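You operate a simulated robot arm through the tools that you are given. There is no shell and no other tool. Be economical: measure what you need, move in short steps, check, and stop when the job is done.

You run a simulated robot arm. Do the job below in one go: nothing can be reset, and whatever is moved stays where it is left.

Task
Put things in order on the sorting table top. At the end: the purple counter plug stands where the tape runner stood; the yellow supply box (marked "TABS") stands on top of the steel oil tray; the blue chunky crayon stands where the yellow supply box stood; the tape runner stands where the blue chunky crayon stood; whatever was shut is shut again. Leave all else as you found it, and nothing knocked over.

It is judged by the outcome, as a careful person would: the job done as asked, and still so three seconds after it is handed in. It fails if anything else is knocked over, pushed out of place, dropped, spilled or broken.

Robot
A 6-joint arm with a two-finger gripper, fixed in place. Base frame: the origin is at the foot of the arm, x ahead of it, y to its left, z up; the work surface is at about z = 720. Units: mm, rad, N and s.
With the tool pointing down near the work surface it reaches from about 360 to 680 mm from the base axis. Its first joint turns from -1.152 to 1.152 rad. Payload 2.45 kg.
The tool frame sits at the grasp point between the pads (the TCP): z along the fingers, y along the line on which they close. The tips reach 30 mm beyond it. The gripper opens to 106 mm. The gripper's body begins 79 mm behind the TCP.
Orientation is that of the tool frame in the base frame, as [roll, pitch, yaw] about the fixed x, y, z axes, in that order (R = Rz(yaw) Ry(pitch) Rx(roll)). With the fingers straight down and closing along the base's y, the tool's x points along the base's -x, its y along +y and its z along -z.

Tools
- The arm moves only by the tool servo_tool. Its argument "motion" is text: rows parted by semicolons, each of 7 numbers parted by spaces: the gripper command, from -1 (fully open) to 1 (shut), values between in proportion, then the shift along the tool's x, y, z in cm, then the turn, a rotation vector about the tool's x, y, z in rad. In form: jaw dx dy dz rx ry rz; .... A call has 1 to 8 rows; each row shifts and turns the commanded pose from where the row before left it, along the tool's axes as they then stand. Each row takes 0.2 s and may step no farther than 50 mm and 0.15 rad from the row before; otherwise, or with a gripper value out of range, the whole call is refused. A pose out of reach is approached as far as the arm can. The call stops where the force on the tool passes 40 N (or 10 N more than at its start, if that is more) or the arm is blocked; 0.2 s more then pass. The fingers move at their own pace (about 153 mm/s each) and stop on an object; they squeeze with about 34 N. The grip force told is the motor's: it shows also when the fingers shut on nothing. Time passes only in rows, and 0.2 s behind the last, so rows that do not move let the fingers close. It gives the time, the measured TCP pose, the force on the tool (base axes), the opening and the grip force at its end, in the units of the frame above (readings bear some noise), with the torque about the TCP (base axes, N m) and any sound that the robot's microphone picked up, and new pictures: "pictures" is both (left out), scene, wrist or none.
- Cameras (640 x 400 px; columns grow to the right, rows downward): "scene" is fixed at [42, 401, 1403.7]; the picture's right is [-0.88, -0.47, 0.00], its down [-0.27, 0.49, -0.83] and it looks along [0.39, -0.73, -0.56] (base axes); focal length 345 px, centre (320, 200). "wrist" rides on the gripper at [76, -2, -106] in the tool frame; the picture's right is [0.02, 1.00, 0.00], its down [-0.78, 0.02, -0.62] and it looks along [-0.62, 0.01, 0.78] (tool axes); focal length 247 px, centre (320, 200). There is no depth. A picture from a camera that has moved, and an enlarged one, comes with that camera's place and axes in the base frame and with its lens.
- close_up(camera, box): a new picture of the part [left, top, right, bottom] of that camera's present view, enlarged. No time passes.
- job_done(): hands the job in; it is judged then, once.

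Go step by step. Nothing tells you positions but the pictures and the camera data: compare them with the known pose of the tool, close in by small moves and look again before you grip or let go. The budget is 120 turns and 200 pictures, counting those below and the enlarged ones. Unless the task says otherwise, let go and move clear before handing in, and close with one line.

The tools are called after "Emit:" as name(argument=value, ...) on one line, values as JSON. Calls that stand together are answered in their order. servo_tool: Moves the arm, as the interface text tells. Its arguments: {"type":"object","properties":{"motion":{"type":"string"},"pictures":{"type":"string","enum":["both","scene","wrist","none"]}},"required":["motion"]} The other tools are called the same way: close_up (camera, box) takes an enlarged picture of a part of a camera's view; job_done () hands the job in.

At the start:

```text
time_s: 0.0
ee_pos: [345.7, -267.2, 1033.4]
tool_rot: [-3.141, 0.001, 3.141]
ft_force: [-0.9, -0.3, 0.5]
torque: [0.02, 0.01, -0.03]
finger_gap: 106.2
grasp_force: 0.0
```

scene: 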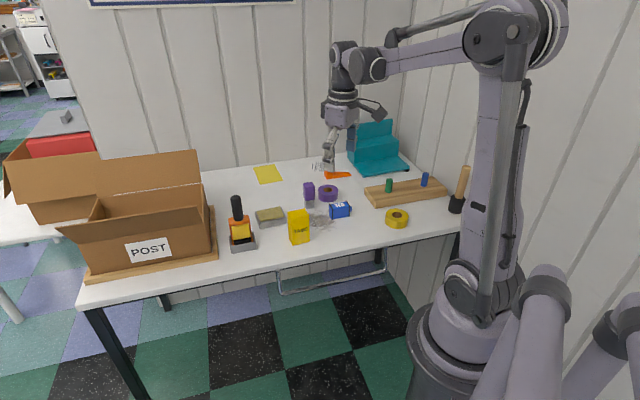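
wrist: 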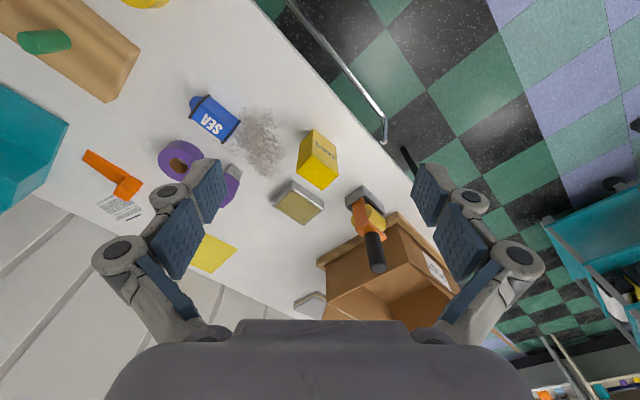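

I see a table with several small objects; I need enlarged views to tell which is which.

Emit:
close_up(camera="scene", box=[220, 150, 360, 260])

Emit:
close_up(camera="scene", box=[340, 140, 480, 240])

Emit:
close_up(camera="wrist", box=[60, 60, 360, 260])

```text
3.64 times, centred on (290, 205) of scene
camera zoom: at [42.0, 401.0, 1403.7], right [-0.88, -0.47, 0.0], down [-0.27, 0.49, -0.83], along [0.39, -0.73, -0.56], focal length 1255 px, centre (429, 182)
```

zoom: 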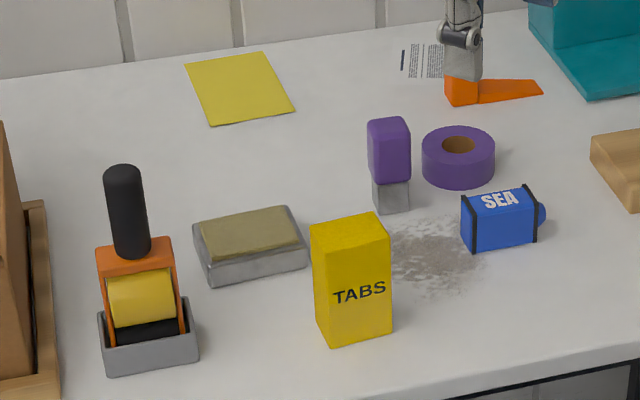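

```text
4.00 times, centred on (410, 190) of scene
camera zoom: at [42.0, 401.0, 1403.7], right [-0.88, -0.47, 0.0], down [-0.27, 0.49, -0.83], along [0.39, -0.73, -0.56], focal length 1381 px, centre (-40, 240)
```

zoom: 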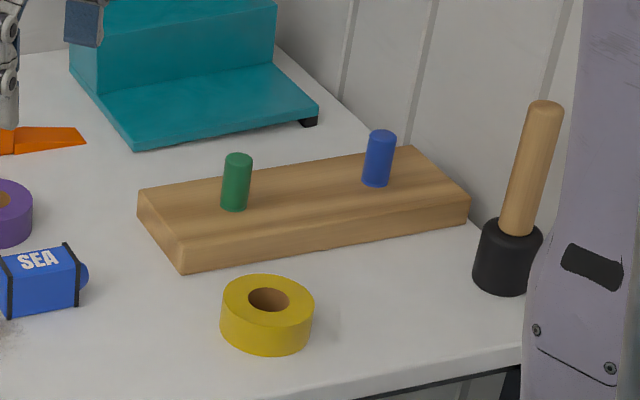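

```text
2.00 times, centred on (210, 160) of wrist
camera zoom: at [269.7, -270.0, 1139.7], right [-0.02, 1.0, 0.0], down [0.78, 0.02, 0.62], along [0.62, 0.01, -0.78], focal length 494 px, centre (540, 280)
```

zoom: 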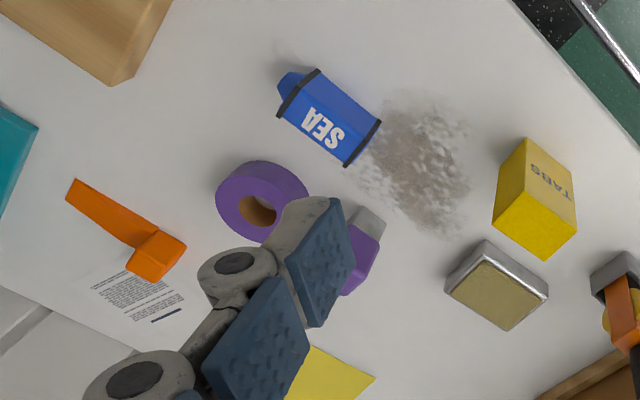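

Close-ups are sharp, so I zoom in further on the tape runner, plug, crayon board and tray.

Emit:
close_up(camera="scene", box=[224, 190, 272, 255])

Emit:
close_up(camera="wrist", box=[260, 120, 420, 280])

Emit:
close_up(camera="scene", box=[360, 165, 450, 215])

Emit:
close_up(camera="scene", box=[290, 170, 350, 215])

```text
6.15 times, centred on (248, 222) of scene
camera zoom: at [42.0, 401.0, 1403.7], right [-0.88, -0.47, 0.0], down [-0.27, 0.49, -0.83], along [0.39, -0.73, -0.56], focal length 2124 px, centre (763, 62)
```

zoom: 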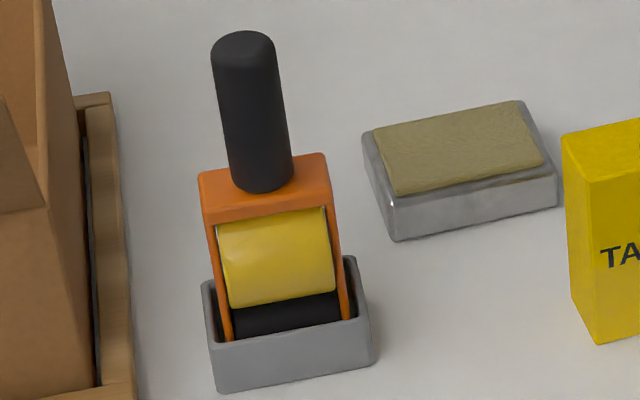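

```text
2.50 times, centred on (340, 200) of wrist
camera zoom: at [269.7, -270.0, 1139.7], right [-0.02, 1.0, 0.0], down [0.78, 0.02, 0.62], along [0.62, 0.01, -0.78], focal length 617 px, centre (270, 200)
```

zoom: 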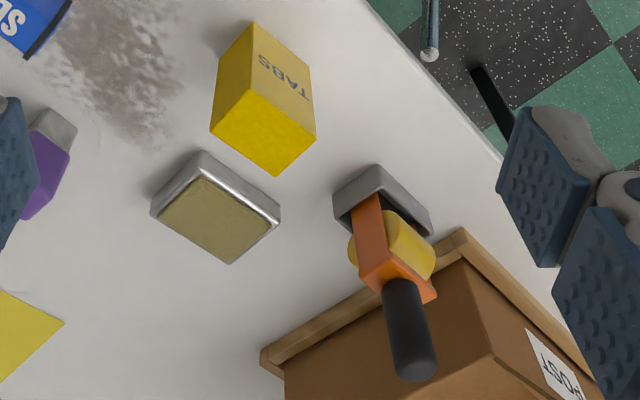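

```text
7.11 times, centred on (405, 190) of scene
camera zoom: at [42.0, 401.0, 1403.7], right [-0.88, -0.47, 0.0], down [-0.27, 0.49, -0.83], along [0.39, -0.73, -0.56], focal length 2455 px, centre (-284, 271)
```

zoom: 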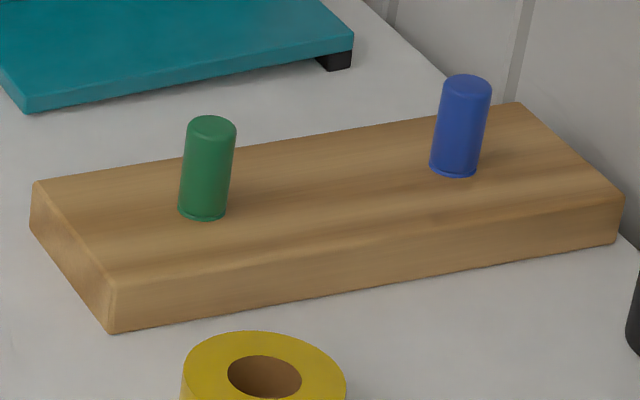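

```text
8.89 times, centred on (320, 192) of scene
camera zoom: at [42.0, 401.0, 1403.7], right [-0.88, -0.47, 0.0], down [-0.27, 0.49, -0.83], along [0.39, -0.73, -0.56], focal length 3069 px, centre (320, 267)
```

zoom: 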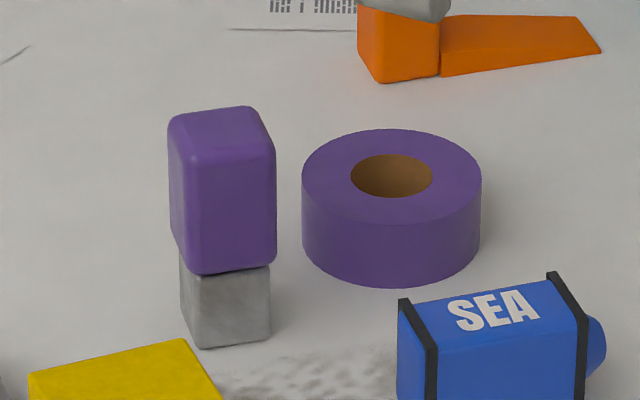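

I take the blue "SEA" item lying at about (423,-445) as the crayon (the blue peg in the board is out of the arm's reach), with the yellow box near (475,-272) and everything turned about 45°. I turn the tool 45° first, then approach the box from above.

Emit:
servo_tool(motion="-1 0 0 2 0 0 -0.131; -1 0 0 2 0 0 -0.131; -1 0 0 2 0 0 -0.131; -1 0 0 2 0 0 -0.131; -1 0 0 1 0 0 -0.131; -1 0 0 1 0 0 -0.1304", pictures="none")

Emit:
servo_tool(motion="-1 -2.92 -3.16 0 0 0 0; -1 -2.92 -3.16 0 0 0 0; -1 -2.93 -3.15 0 0 0 0; -1 0 0 0 0 0 0")

```text
time_s: 1.4
ee_pos: [346.7, -265.9, 933.6]
tool_rot: [-3.139, 0.0, -2.351]
ft_force: [-0.1, 0.3, -0.2]
torque: [-0.04, 0.04, 0.0]
finger_gap: 105.9
grasp_force: 0.0
```

```text
time_s: 2.4
ee_pos: [474.7, -271.5, 934.8]
tool_rot: [-3.14, -0.002, -2.355]
ft_force: [0.0, -1.0, 0.2]
torque: [0.0, -0.02, -0.01]
finger_gap: 105.8
grasp_force: 0.0
camera wrist: at [421.4, -327.5, 1041.2], right [-0.72, 0.69, 0.0], down [0.54, 0.57, 0.62], along [0.43, 0.45, -0.78], focal length 247 px, centre (320, 200)
```

scene: 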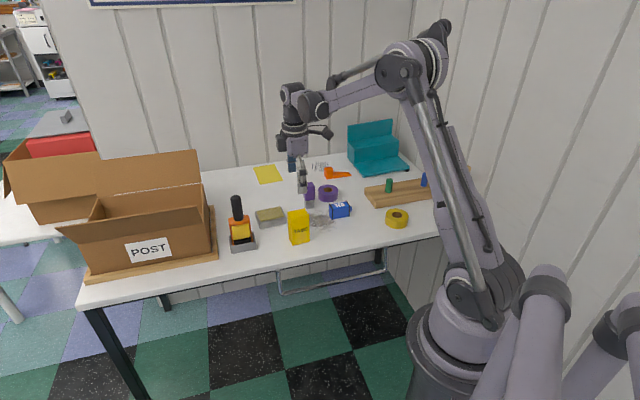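
wrist: 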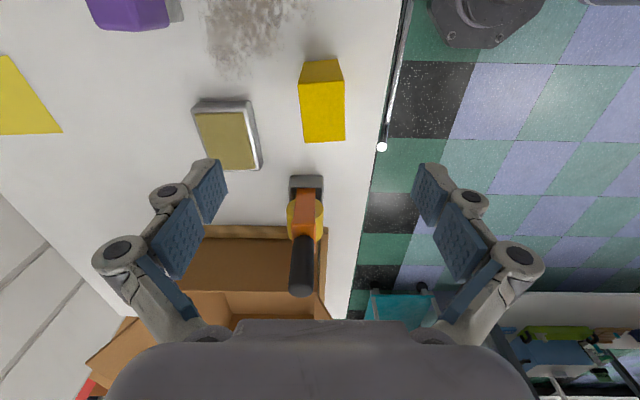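

The box sits nearly under the tool. I zoom on the wrist view for the box top and the tray, and for the runner's dock.

Emit:
close_up(camera="wrist", box=[180, 40, 380, 180])

Emit:
close_up(camera="wrist", box=[270, 160, 350, 220])

```text
2.86 times, centred on (280, 110) of wrist
camera zoom: at [421.4, -327.5, 1041.2], right [-0.72, 0.69, 0.0], down [0.54, 0.57, 0.62], along [0.43, 0.45, -0.78], focal length 706 px, centre (434, 457)
```

zoom: 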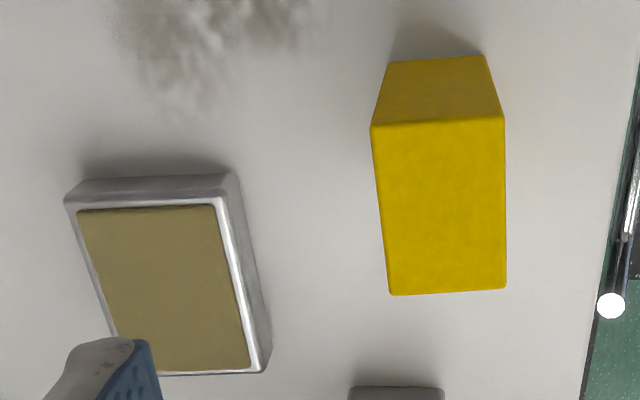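

```text
6.67 times, centred on (310, 190) of wrist
camera zoom: at [421.4, -327.5, 1041.2], right [-0.72, 0.69, 0.0], down [0.54, 0.57, 0.62], along [0.43, 0.45, -0.78], focal length 1646 px, centre (387, 267)
```

zoom: 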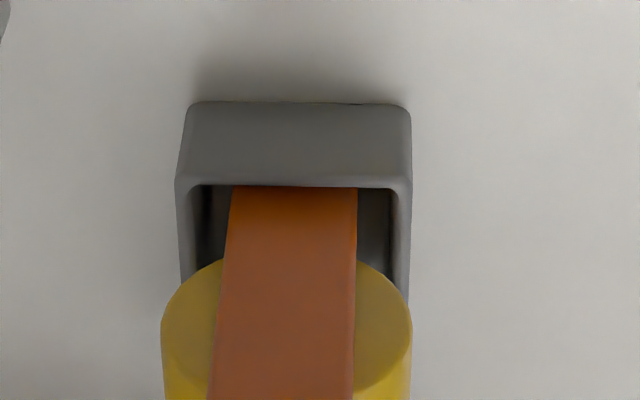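

Box top is about 41 x 57 mm, centred near (476,-267), turned about 50°. I align, descend and grip it across its short side.

Emit:
servo_tool(motion="-1 -0.41 0.23 2 0 0 -0.087; -1 0 0 4.5 0 0 0; -1 0 0 4.5 0 0 0; -1 0 0 3.5 0 0 0; -1 0 0 0 0 0 0", pictures="both")

```text
time_s: 3.6
ee_pos: [476.9, -269.4, 787.9]
tool_rot: [-3.14, 0.001, -2.269]
ft_force: [-0.7, -0.5, 0.3]
torque: [-0.01, -0.02, 0.01]
finger_gap: 105.8
grasp_force: 0.1
camera wrist: at [429.1, -329.2, 895.7], right [-0.78, 0.63, 0.0], down [0.49, 0.61, 0.62], along [0.39, 0.48, -0.78], focal length 247 px, centre (320, 200)
```

scene: 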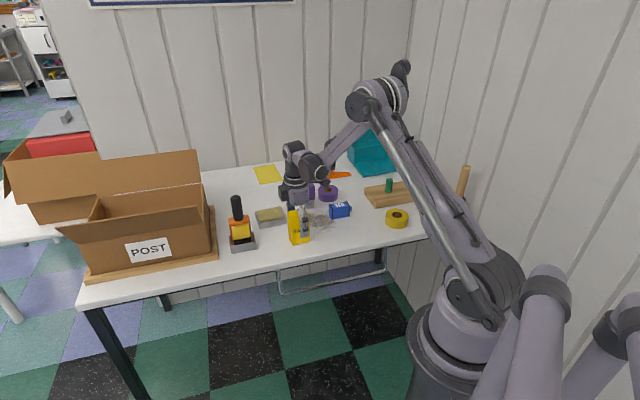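
wrist: 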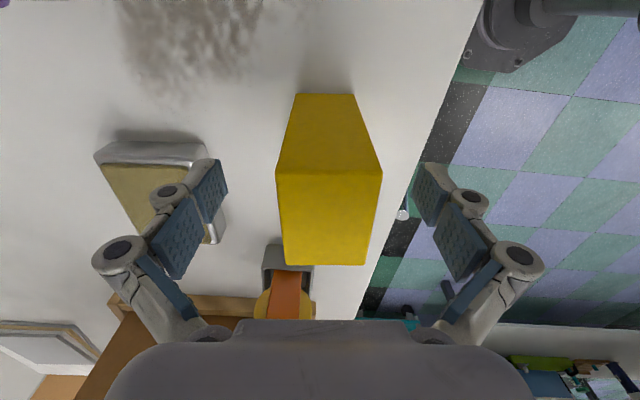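

The fingers straddle the box evenly. I close them and look at the force.

Emit:
servo_tool(motion="1 0 0 0 0 0 0; 1 0 0 0 0 0 0; 1 0 0 0 0 0 0", pictures="none")

Emit:
servo_tool(motion="1 0 0 -2 0 0 0; 1 0 0 -3 0 0 0; 1 0 0 -3 0 0 0; 1 0 0 0 0 0 0", pictures="both")

```text
time_s: 4.4
ee_pos: [476.8, -269.3, 789.4]
tool_rot: [-3.14, -0.001, -2.268]
ft_force: [0.0, 1.0, 10.8]
torque: [0.02, 0.03, 0.0]
finger_gap: 39.2
grasp_force: 34.3
```

```text
time_s: 5.4
ee_pos: [477.0, -267.4, 868.1]
tool_rot: [-3.141, 0.0, -2.268]
ft_force: [0.6, 0.0, -1.6]
torque: [0.01, -0.01, 0.04]
finger_gap: 39.1
grasp_force: 34.0
camera wrist: at [428.6, -328.1, 975.1], right [-0.78, 0.63, 0.0], down [0.49, 0.61, 0.62], along [0.39, 0.48, -0.78], focal length 247 px, centre (320, 200)
```

scene: 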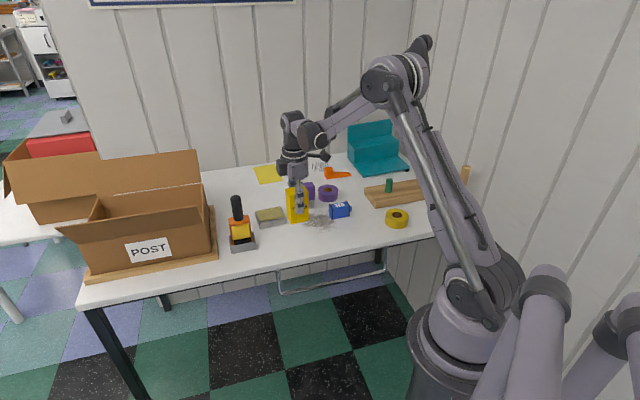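
wrist: 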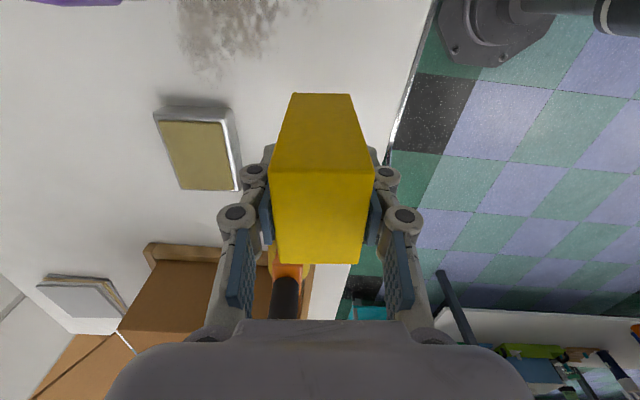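

Box held. I zoom on the tray to fix its centre from this viewpoint.

Emit:
close_up(camera="wrist", box=[140, 80, 260, 200])

```text
3.33 times, centred on (200, 140) of wrist
camera zoom: at [428.6, -328.1, 975.1], right [-0.78, 0.63, 0.0], down [0.49, 0.61, 0.62], along [0.39, 0.48, -0.78], focal length 823 px, centre (720, 400)
```

zoom: 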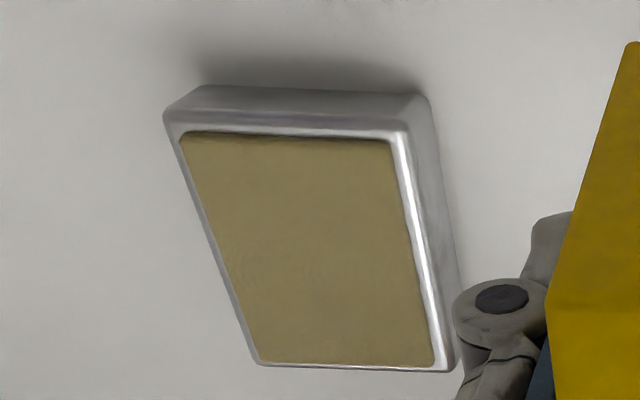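

The tray's centre is near (608,-310). I carry the box over it at the present height and check.

Emit:
servo_tool(motion="1 -1.15 -3.19 0 0 0 0; 1 -1.15 -3.19 0 0 0 0; 1 -1.15 -3.19 0 0 0 0.022; 1 -1.15 -3.19 0 0 0 0.022; 1 0 0 0 0 0 0; 1 0 0 0 0 0 0", pictures="both")

```text
time_s: 6.8
ee_pos: [604.1, -317.4, 868.4]
tool_rot: [-3.141, -0.001, -2.312]
ft_force: [0.5, 0.4, -0.3]
torque: [-0.01, -0.01, 0.04]
finger_gap: 39.0
grasp_force: 33.6
camera wrist: at [553.8, -374.9, 975.1], right [-0.75, 0.66, 0.0], down [0.52, 0.59, 0.62], along [0.41, 0.47, -0.78], focal length 247 px, centre (320, 200)
```

scene: 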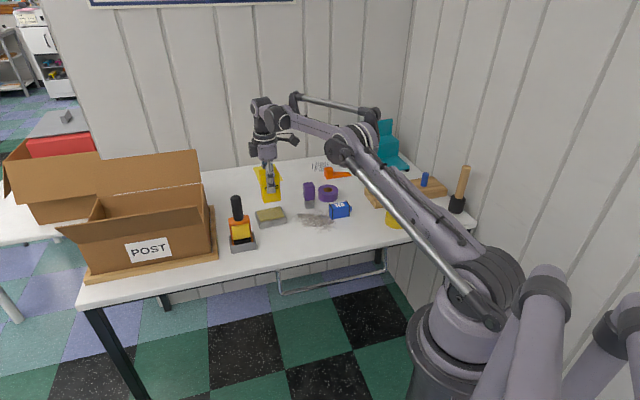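
wrist: 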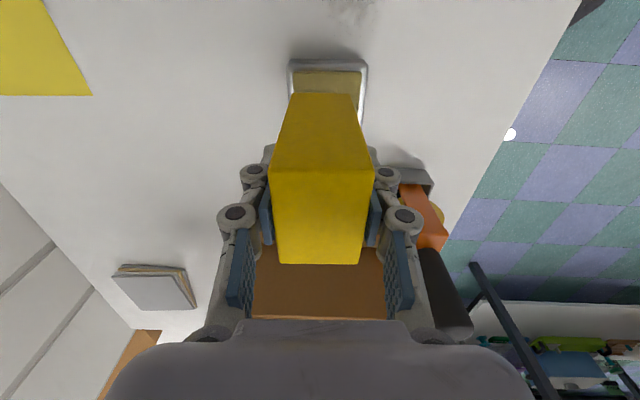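

Emit:
close_up(camera="wrist", box=[270, 40, 390, 130])

Emit:
close_up(camera="scene", box=[225, 150, 315, 260])

```text
4.44 times, centred on (330, 85) of wrist
camera zoom: at [553.8, -374.9, 975.1], right [-0.75, 0.66, 0.0], down [0.52, 0.59, 0.62], along [0.41, 0.47, -0.78], focal length 1098 px, centre (276, 711)
```

zoom: 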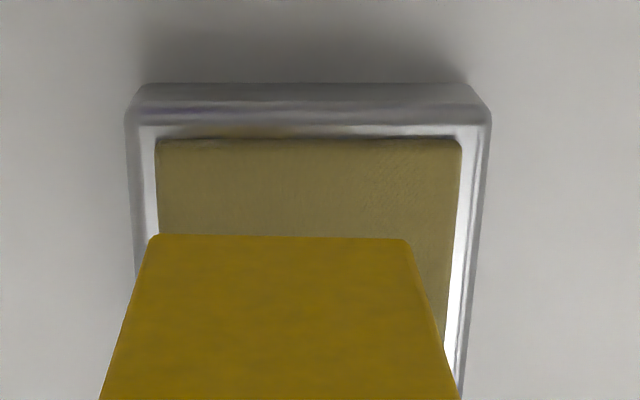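

```text
3.64 times, centred on (270, 205) of scene
camera zoom: at [42.0, 401.0, 1403.7], right [-0.88, -0.47, 0.0], down [-0.27, 0.49, -0.83], along [0.39, -0.73, -0.56], focal length 1255 px, centre (502, 182)
```

zoom: 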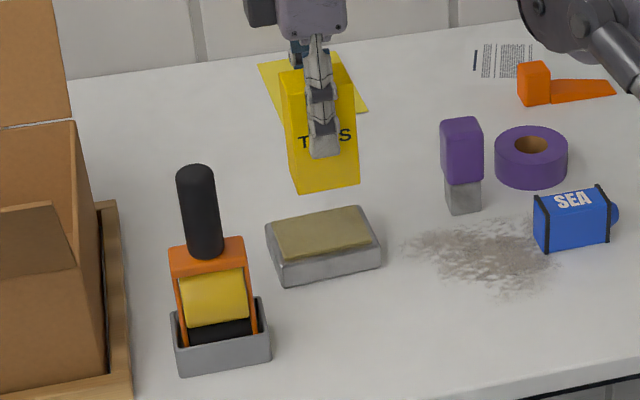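

I shift a few millimetres to centre on the tray and come down close above it.

Emit:
servo_tool(motion="1 -0.8 0.5 1.5 0 0 0; 1 0 0 2 0 0 0; 1 0 0 1 0 0 0; 1 0 0 0 0 0 0", pictures="both")

Emit:
close_up(camera="scene", box=[225, 160, 315, 250])

```text
time_s: 7.8
ee_pos: [604.8, -306.7, 821.0]
tool_rot: [3.141, -0.001, -2.314]
ft_force: [0.6, 0.0, -1.6]
torque: [0.01, 0.03, 0.02]
finger_gap: 39.2
grasp_force: 34.1
camera wrist: at [555.1, -365.1, 928.8], right [-0.75, 0.66, 0.0], down [0.52, 0.59, 0.62], along [0.41, 0.47, -0.78], focal length 247 px, centre (320, 200)
```

scene: 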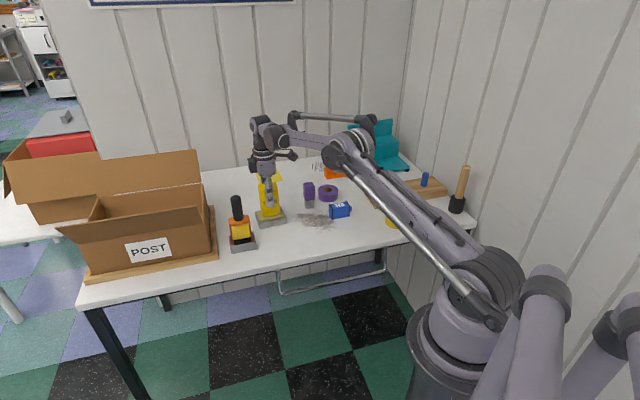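
wrist: 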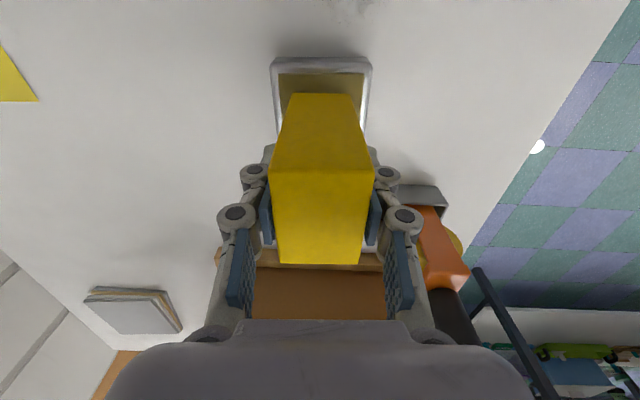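

```text
4.44 times, centred on (270, 205) of scene
camera zoom: at [42.0, 401.0, 1403.7], right [-0.88, -0.47, 0.0], down [-0.27, 0.49, -0.83], along [0.39, -0.73, -0.56], focal length 1534 px, centre (542, 178)
```

zoom: 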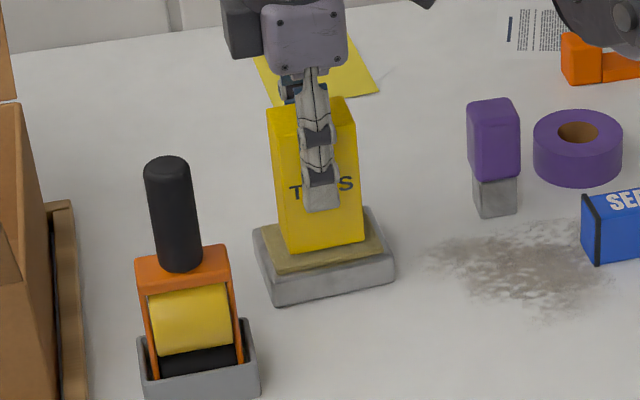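

Emit:
servo_tool(motion="1 0 0 0.3 0 0 0; 1 0 0 0.3 0 0 0; 1 0 0 0 0 0 0", pictures="none")

Emit:
close_up(camera="scene", box=[245, 190, 295, 230])

Emit:
close_up(camera="wrist", box=[255, 40, 395, 140])

```text
time_s: 8.6
ee_pos: [606.4, -306.0, 817.6]
tool_rot: [-3.141, 0.003, -2.312]
ft_force: [2.5, -1.9, 29.4]
torque: [-0.08, -0.06, 0.02]
finger_gap: 39.5
grasp_force: 34.3
```

```text
10.00 times, centred on (270, 210) of scene
camera zoom: at [41.4, 401.3, 1403.6], right [-0.88, -0.47, 0.0], down [-0.27, 0.49, -0.83], along [0.39, -0.73, -0.56], focal length 3452 px, centre (820, 100)
```

zoom: 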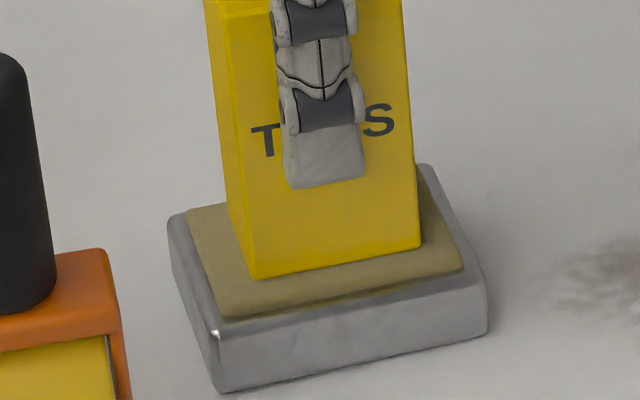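

```text
4.00 times, centred on (325, 90) of wrist
camera zoom: at [554.7, -364.8, 925.3], right [-0.75, 0.66, 0.0], down [0.52, 0.59, 0.62], along [0.41, 0.47, -0.78], focal length 988 px, centre (300, 640)
```

zoom: 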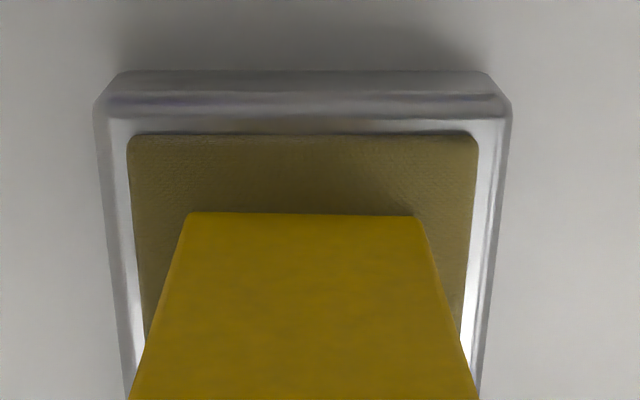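

The box is standing well within the tray. I ease off the press, open a little and rise.

Emit:
servo_tool(motion="1 0 0 -0.25 0 0 0; 1 0 0 0 0 0 0; -0.2 0 0 0 0 0 0; -0.2 0 0 0 0 0 0; -0.2 0 0 -4 0 0 0; -0.2 0 0 -5 0 0 0; -0.2 0 0 -4 0 0 0; -0.2 0 0 0 0 0 0", pictures="both")

Emit:
close_up(camera="scene", box=[225, 160, 385, 260])

```text
time_s: 10.4
ee_pos: [605.7, -309.8, 947.4]
tool_rot: [-3.14, -0.003, -2.312]
ft_force: [-0.3, 0.9, -0.5]
torque: [-0.01, 0.03, 0.02]
finger_gap: 63.5
grasp_force: 0.1
camera wrist: at [555.1, -367.5, 1056.2], right [-0.75, 0.66, 0.0], down [0.52, 0.59, 0.62], along [0.41, 0.47, -0.78], focal length 247 px, centre (320, 200)
```

scene: 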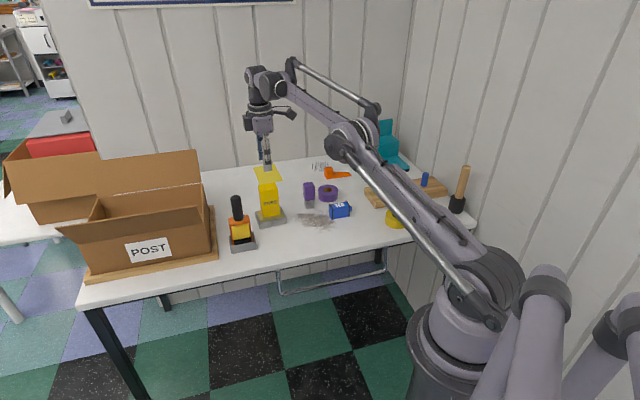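
wrist: 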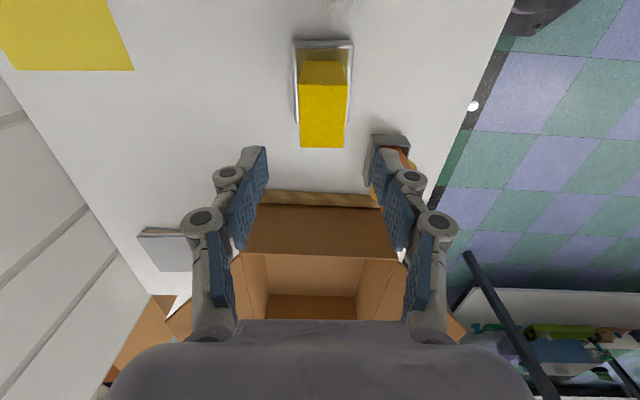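

```text
4.00 times, centred on (305, 210) of scene
camera zoom: at [42.0, 401.0, 1403.7], right [-0.88, -0.47, 0.0], down [-0.27, 0.49, -0.83], along [0.39, -0.73, -0.56], focal length 1381 px, centre (380, 160)
```

zoom: 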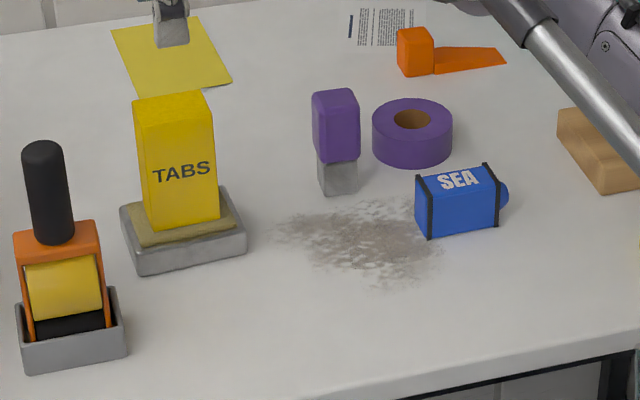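

The box stands on the tray. Next the crayon at about (420,-444): I move above it and look.

Emit:
servo_tool(motion="-0.2 4.49 0.93 0 0 0 0; -0.2 4.49 0.93 0 0 0 0; -0.2 4.49 0.93 0 0 0 0; -0.6 4.49 0.93 0 0 0 0; -1 4.49 0.93 0 0 0 0.044; -1 0 0 0 0 0 0; -1 0 0 0 0 0 0", pictures="wrist")

Emit:
close_up(camera="wrist", box=[240, 40, 400, 160])

```text
time_s: 12.0
ee_pos: [419.4, -440.8, 951.4]
tool_rot: [3.141, 0.002, -2.355]
ft_force: [0.3, 0.0, 0.9]
torque: [0.01, -0.02, -0.01]
finger_gap: 105.7
grasp_force: 0.0
camera wrist: at [366.3, -496.6, 1057.1], right [-0.72, 0.69, 0.0], down [0.54, 0.57, 0.62], along [0.43, 0.45, -0.78], focal length 247 px, centre (320, 200)
```

wrist: 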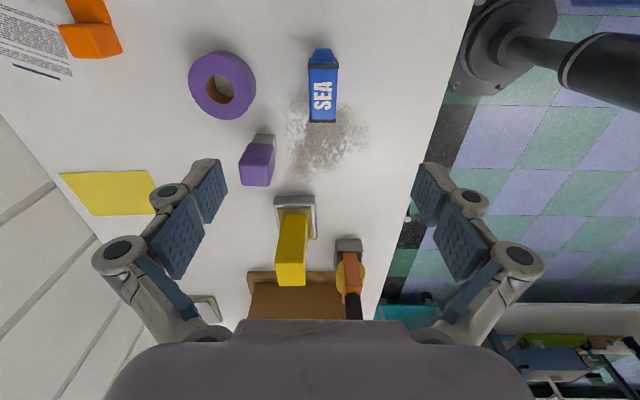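

```text
3.33 times, centred on (320, 100) of wrist
camera zoom: at [366.3, -496.6, 1057.1], right [-0.72, 0.69, 0.0], down [0.54, 0.57, 0.62], along [0.43, 0.45, -0.78], focal length 823 px, centre (320, 533)
```

zoom: 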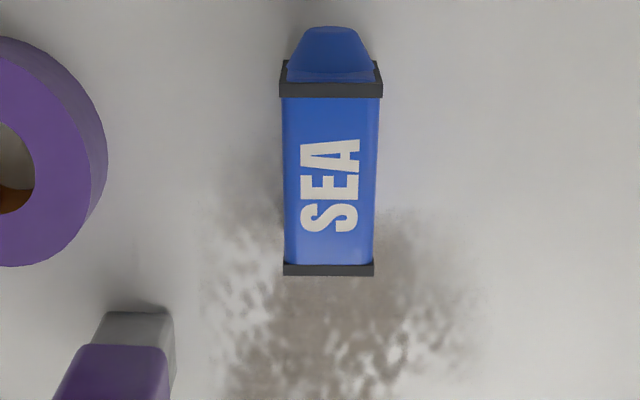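

The crayon is aligned with the tool, its centre slightly ahead. I come lower with a narrower opening and check.

Emit:
servo_tool(motion="-0.4 -0.6 0.2 4 0 0 0; -0.4 0 0 4.5 0 0 0; -0.4 0 0 4.5 0 0 0; -0.4 0 0 0 0 0 0; -0.4 0 0 0 0 0 0", pictures="wrist")

Emit:
close_up(camera="scene", box=[290, 170, 370, 230])

```text
time_s: 13.2
ee_pos: [421.0, -434.2, 820.1]
tool_rot: [3.141, -0.001, -2.356]
ft_force: [-0.5, 0.4, -0.1]
torque: [0.0, -0.02, -0.01]
finger_gap: 74.0
grasp_force: 0.0
camera wrist: at [368.6, -490.9, 927.6], right [-0.72, 0.69, 0.0], down [0.54, 0.57, 0.62], along [0.43, 0.45, -0.78], focal length 247 px, centre (320, 200)
```

wrist: 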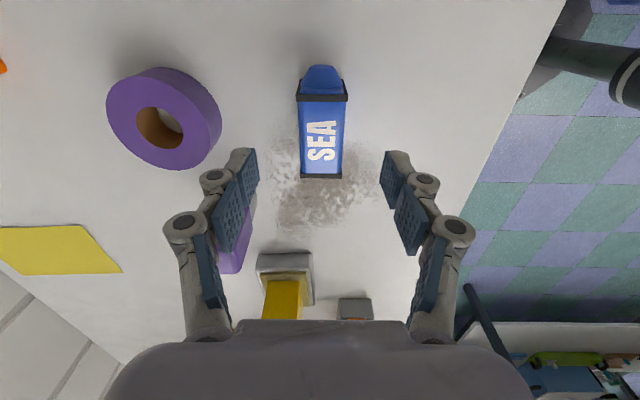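

```text
6.67 times, centred on (330, 200) of scene
camera zoom: at [42.0, 401.1, 1403.7], right [-0.88, -0.47, 0.0], down [-0.27, 0.49, -0.83], along [0.39, -0.73, -0.56], focal length 2302 px, centre (253, 200)
```

zoom: 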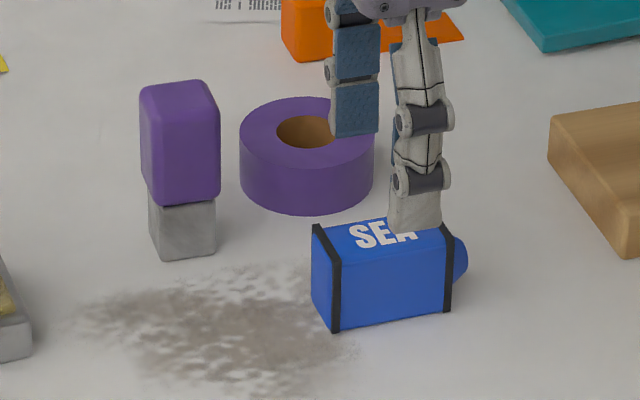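

Emit:
servo_tool(motion="-0.4 -0.6 0 2.5 0 0 0; -0.4 0 0 2.5 0 0 0; -0.4 0 0 1.3 0 0 0; -0.4 0 0 0 0 0 0; -0.4 0 0 0 0 0 0", pictures="wrist")

Emit:
close_up(camera="scene", box=[290, 170, 370, 230])

```text
time_s: 14.4
ee_pos: [426.8, -429.2, 754.5]
tool_rot: [-3.141, -0.001, -2.356]
ft_force: [-0.2, -0.7, 0.7]
torque: [0.03, -0.06, 0.01]
finger_gap: 74.5
grasp_force: 0.0
camera wrist: at [373.1, -485.9, 862.5], right [-0.72, 0.69, 0.0], down [0.54, 0.57, 0.62], along [0.43, 0.45, -0.78], focal length 247 px, centre (320, 200)
```

wrist: 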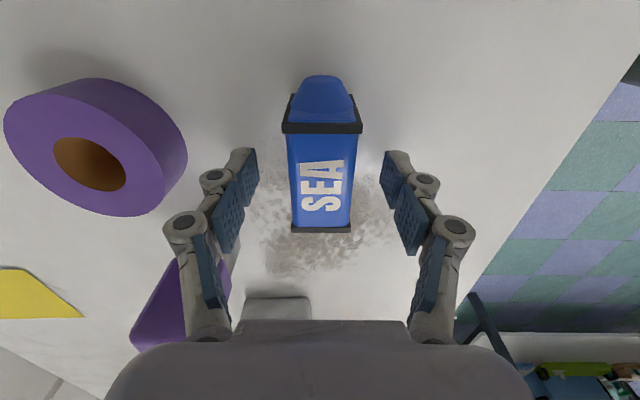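

```text
6.67 times, centred on (330, 200) of scene
camera zoom: at [42.0, 401.0, 1403.7], right [-0.88, -0.47, 0.0], down [-0.27, 0.49, -0.83], along [0.39, -0.73, -0.56], focal length 2302 px, centre (253, 200)
```

zoom: 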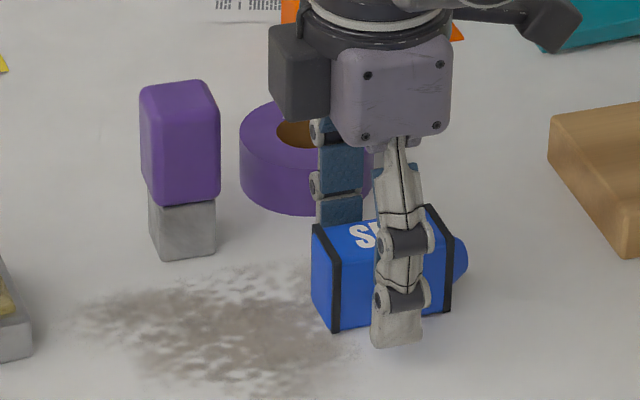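

Well placed around the crayon's middle. I close, lift and check.

Emit:
servo_tool(motion="1 0 0 0 0 0 0; 1 0 0 0 0 0 0; 1 0 0 0 0 0 0; 1 0 0 -2 0 0 0; 1 0 0 -4 0 0 0; 1 0 0 -4 0 0 0; 1 0 0 0 0 0 0", pictures="wrist")

Emit:
close_up(camera="scene", box=[270, 150, 370, 230])

```text
time_s: 16.0
ee_pos: [428.3, -429.5, 856.0]
tool_rot: [-3.141, 0.001, -2.357]
ft_force: [0.3, -0.6, -1.4]
torque: [0.04, 0.0, -0.04]
finger_gap: 30.9
grasp_force: 34.0
camera wrist: at [375.0, -485.6, 963.5], right [-0.72, 0.69, 0.0], down [0.54, 0.57, 0.62], along [0.43, 0.45, -0.78], focal length 247 px, centre (320, 200)
```

wrist: 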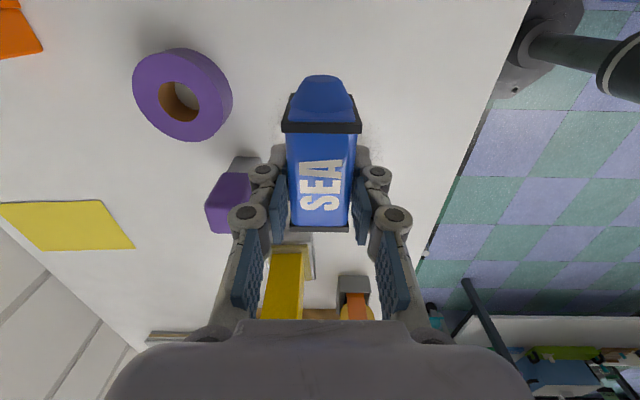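

```text
5.00 times, centred on (320, 190) of scene
camera zoom: at [42.0, 401.0, 1403.7], right [-0.88, -0.47, 0.0], down [-0.27, 0.49, -0.83], along [0.39, -0.73, -0.56], focal length 1726 px, centre (320, 250)
```

zoom: 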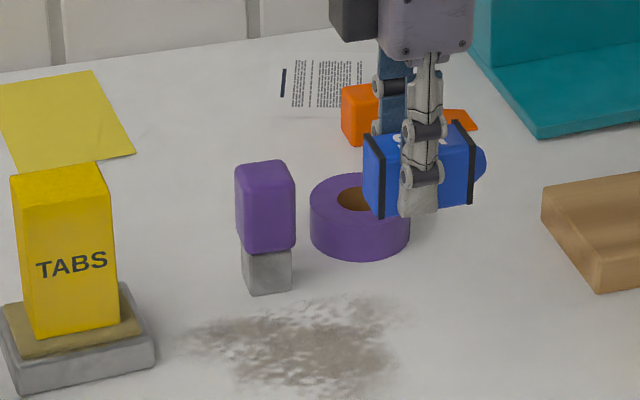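

Crayon held level. I carry it over the yellow box's old spot (478,-266).

Emit:
servo_tool(motion="1 -3.78 2 0 0 0 0; 1 -3.78 2 0 0 0 0; 1 -3.78 2 0 0 0 0; 1 -3.78 2 0 0 0 0; 1 0 0 3 0 0 -0.087; 1 0 0 3 0 0 0; 1 0 0 2.5 0 0 0; 1 0 0 0 0 0 0", pictures="wrist")

Emit:
close_up(camera="scene", box=[220, 160, 360, 260])

```text
time_s: 17.8
ee_pos: [475.8, -265.9, 772.7]
tool_rot: [-3.141, 0.001, -2.269]
ft_force: [0.7, -0.6, -1.2]
torque: [-0.02, -0.01, -0.06]
finger_gap: 31.0
grasp_force: 34.0
camera wrist: at [426.9, -325.9, 879.5], right [-0.78, 0.63, 0.0], down [0.49, 0.61, 0.62], along [0.39, 0.48, -0.78], focal length 247 px, centre (320, 200)
```

wrist: 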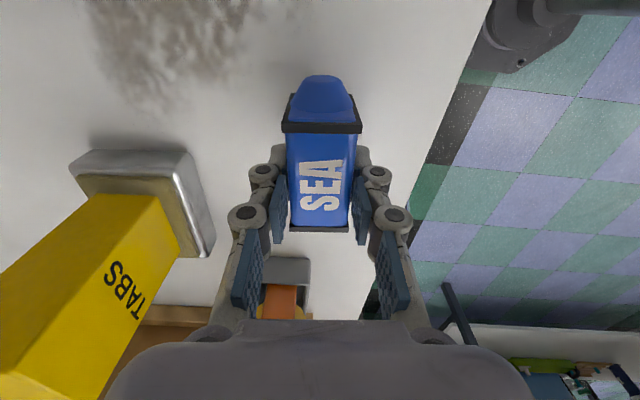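

```text
4.00 times, centred on (290, 210) of scene
camera zoom: at [42.0, 401.0, 1403.7], right [-0.88, -0.47, 0.0], down [-0.27, 0.49, -0.83], along [0.39, -0.73, -0.56], focal length 1381 px, centre (440, 160)
```

zoom: 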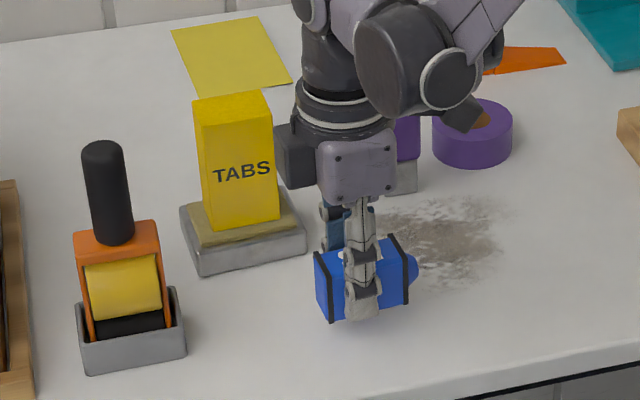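

Emit:
servo_tool(motion="1 -0.2 -0.1 1 0 0 0; 1 0 0 0.5 0 0 0; 1 0 0 0.2 0 0 0; 1 0 0 0 0 0 0", pictures="none")

Emit:
close_up(camera="scene", box=[270, 200, 340, 250])

```text
time_s: 18.8
ee_pos: [479.8, -265.7, 756.1]
tool_rot: [-3.14, 0.0, -2.27]
ft_force: [0.7, 0.7, 27.6]
torque: [-0.03, 0.1, 0.01]
finger_gap: 30.5
grasp_force: 34.4
```

```text
8.00 times, centred on (305, 225) of scene
camera zoom: at [41.6, 401.3, 1403.6], right [-0.88, -0.47, 0.0], down [-0.27, 0.49, -0.83], along [0.39, -0.73, -0.56], focal length 2762 px, centre (440, 0)
```

zoom: 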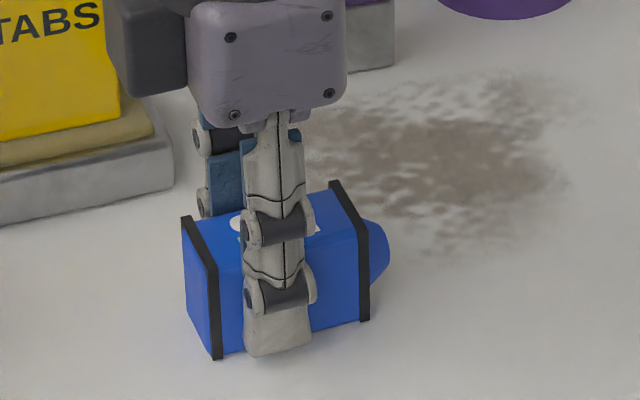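

The crayon is down on the table. I ease off, open and rise.

Emit:
servo_tool(motion="1 0 0 -0.2 0 0 0; 1 0 0 0 0 0 0; -0.1 0 0 0 0 0 0; -0.1 0 0 0 0 0 0; -0.1 0 0 -4 0 0 0; -0.1 0 0 -5 0 0 0; -0.1 0 0 -5 0 0 0; -0.1 0 0 -5 0 0 0", pictures="wrist")

Emit:
close_up(camera="scene", box=[220, 180, 360, 260])

```text
time_s: 20.6
ee_pos: [479.8, -266.3, 946.9]
tool_rot: [-3.141, 0.0, -2.269]
ft_force: [-0.4, 0.2, 0.7]
torque: [0.0, -0.02, 0.01]
finger_gap: 58.5
grasp_force: 0.1
camera wrist: at [431.3, -326.0, 1054.9], right [-0.78, 0.63, 0.0], down [0.49, 0.61, 0.62], along [0.39, 0.48, -0.78], focal length 247 px, centre (320, 200)
```

wrist: 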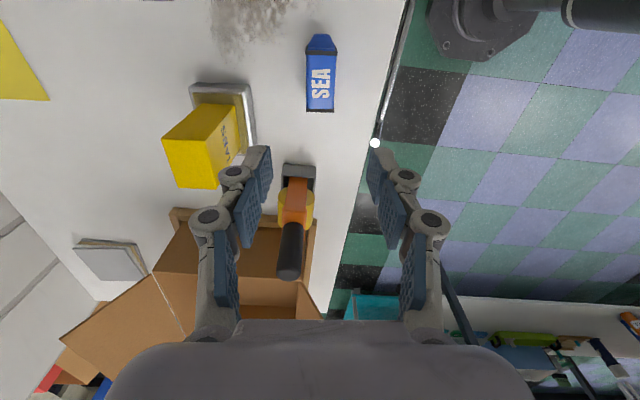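

```text
4.57 times, centred on (290, 220) of scene
camera zoom: at [41.9, 401.1, 1403.7], right [-0.88, -0.47, 0.0], down [-0.27, 0.49, -0.83], along [0.39, -0.73, -0.56], focal length 1578 px, centre (457, 109)
```

zoom: 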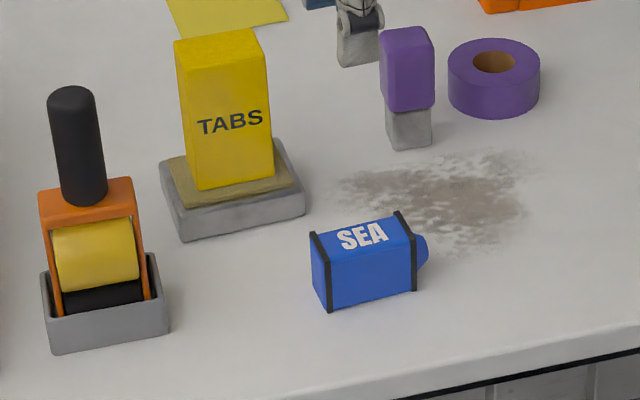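

Crayon done. Now the runner, near (604,-172), with its handle top near z 895; I check clearance to the cardboard box.

Emit:
close_up(camera="wrist", box=[150, 150, 350, 320])

Emit:
close_up(camera="scene", box=[0, 130, 270, 300])

```text
2.35 times, centred on (250, 235) of wrist
camera zoom: at [431.3, -326.0, 1054.9], right [-0.78, 0.63, 0.0], down [0.49, 0.61, 0.62], along [0.39, 0.48, -0.78], focal length 581 px, centre (485, 118)
```

zoom: 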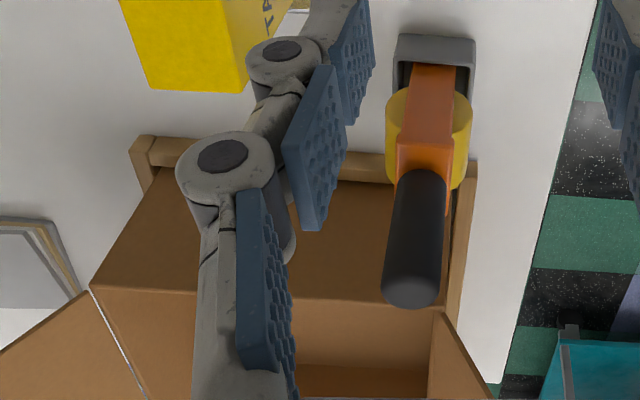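

```text
2.35 times, centred on (135, 215) of scene
camera zoom: at [41.9, 401.1, 1403.7], right [-0.88, -0.47, 0.0], down [-0.27, 0.49, -0.83], along [0.39, -0.73, -0.56], focal length 812 px, centre (755, 165)
```

zoom: 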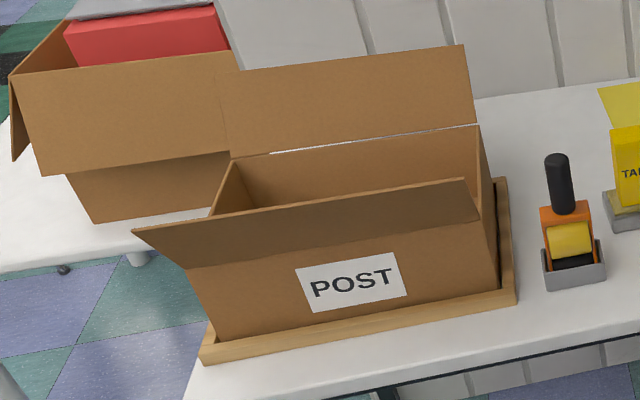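

The box wall is about 90 mm beyond the runner and lower than the gripper body, so there is room. I move above the handle.

Emit:
servo_tool(motion="-0.4 -3.75 -0.8 -0.4 0 0 0; -0.4 -3.75 -0.8 -0.4 0 0 0; -0.4 -3.75 -0.8 -0.4 0 0 0; -0.4 -3.75 -0.8 0 0 0 0.087; -0.4 0 0 0 0 0 0; -0.4 0 0 0 0 0 0", pictures="both")

Emit:
close_up(camera="wrist", box=[240, 60, 400, 240])

```text
time_s: 22.0
ee_pos: [600.2, -168.1, 959.8]
tool_rot: [3.141, 0.0, -2.357]
ft_force: [0.5, 0.0, 0.1]
torque: [0.0, 0.04, 0.0]
finger_gap: 74.4
grasp_force: 0.0
camera wrist: at [546.8, -225.8, 1067.2], right [-0.72, 0.69, 0.0], down [0.54, 0.57, 0.62], along [0.43, 0.45, -0.78], focal length 247 px, centre (320, 200)
```

scene: 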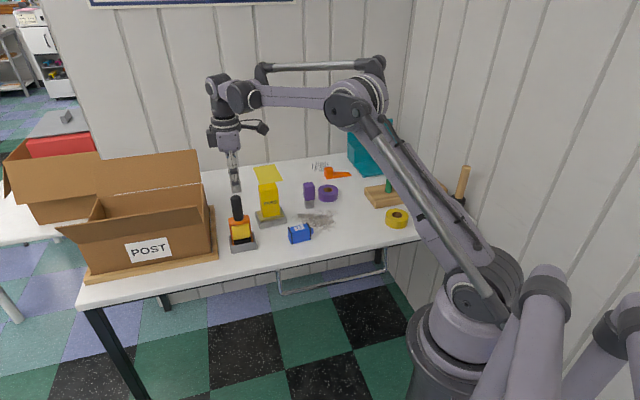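
wrist: 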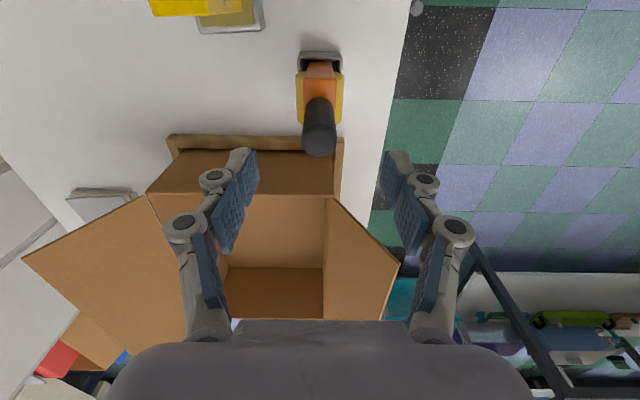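

```text
2.22 times, centred on (320, 150) of wrist
camera zoom: at [546.8, -225.8, 1067.2], right [-0.72, 0.69, 0.0], down [0.54, 0.57, 0.62], along [0.43, 0.45, -0.78], focal length 549 px, centre (320, 311)
```

zoom: 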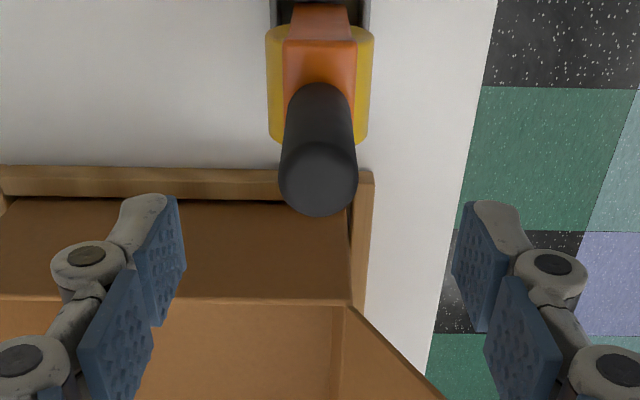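

The handle is nearly centred (5 mm ahead). I correct, descend around it, and grip.

Emit:
servo_tool(motion="-0.4 -0.5 -0.15 3 0 0 0; -0.4 0 0 3.5 0 0 0; -0.4 0 0 3 0 0 0; -0.4 0 0 0 0 0 0; -0.4 0 0 0 0 0 0", pictures="wrist")

Emit:
close_up(camera="scene", box=[200, 150, 290, 260])

```text
time_s: 23.2
ee_pos: [605.2, -167.2, 861.6]
tool_rot: [3.14, 0.0, -2.358]
ft_force: [-0.7, 0.4, -0.6]
torque: [0.0, 0.0, -0.01]
finger_gap: 74.2
grasp_force: 0.1
camera wrist: at [552.0, -223.6, 969.7], right [-0.72, 0.69, 0.0], down [0.54, 0.57, 0.62], along [0.43, 0.45, -0.78], focal length 247 px, centre (320, 200)
```

wrist: 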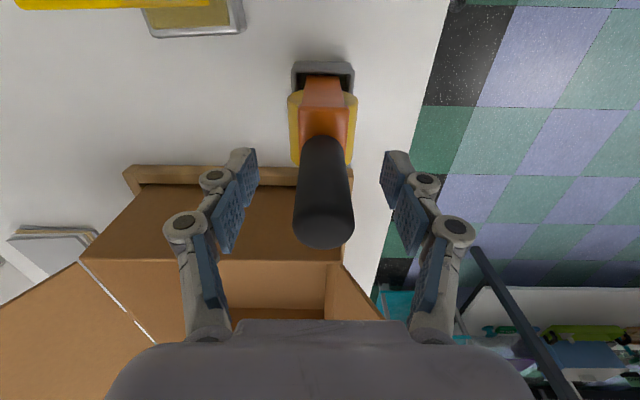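

```text
3.64 times, centred on (245, 205) of scene
camera zoom: at [42.0, 401.0, 1403.7], right [-0.88, -0.47, 0.0], down [-0.27, 0.49, -0.83], along [0.39, -0.73, -0.56], focal length 1255 px, centre (593, 182)
```

zoom: 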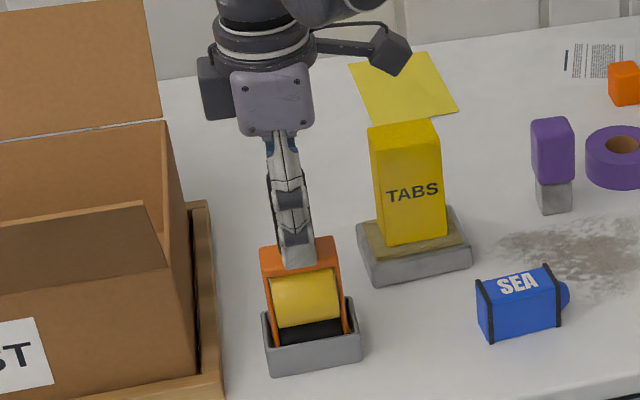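

Emit:
servo_tool(motion="1 0 0 0 0 0 0; 1 0 0 0 0 0 0; 1 0 0 0 0 0 0; 1 0 0 -1 0 0 0; 1 0 0 -1 0 0 0; 1 0 0 -1.5 0 0 0; 1 0 0 0 0 0 0", pictures="wrist")

Emit:
close_up(camera="scene", box=[210, 180, 280, 260])

```text
time_s: 24.8
ee_pos: [605.5, -169.9, 899.9]
tool_rot: [3.141, 0.0, -2.356]
ft_force: [0.6, -0.6, -2.4]
torque: [0.03, -0.03, -0.01]
finger_gap: 26.7
grasp_force: 33.7
camera wrist: at [551.6, -225.4, 1006.4], right [-0.72, 0.69, 0.0], down [0.54, 0.57, 0.62], along [0.43, 0.45, -0.78], focal length 247 px, centre (320, 200)
```

wrist: 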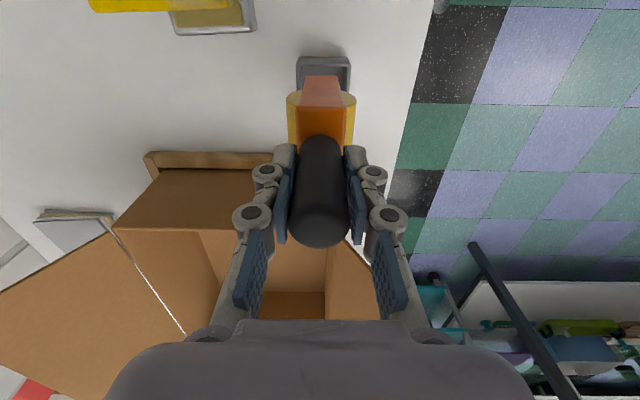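

```text
5.00 times, centred on (245, 220) of scene
camera zoom: at [42.0, 401.0, 1403.7], right [-0.88, -0.47, 0.0], down [-0.27, 0.49, -0.83], along [0.39, -0.73, -0.56], focal length 1726 px, centre (695, 100)
```

zoom: 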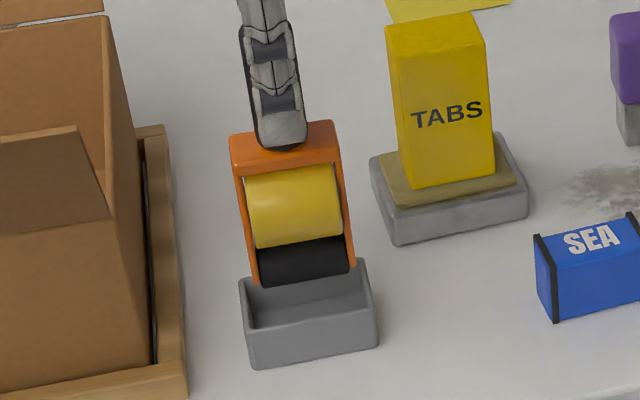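

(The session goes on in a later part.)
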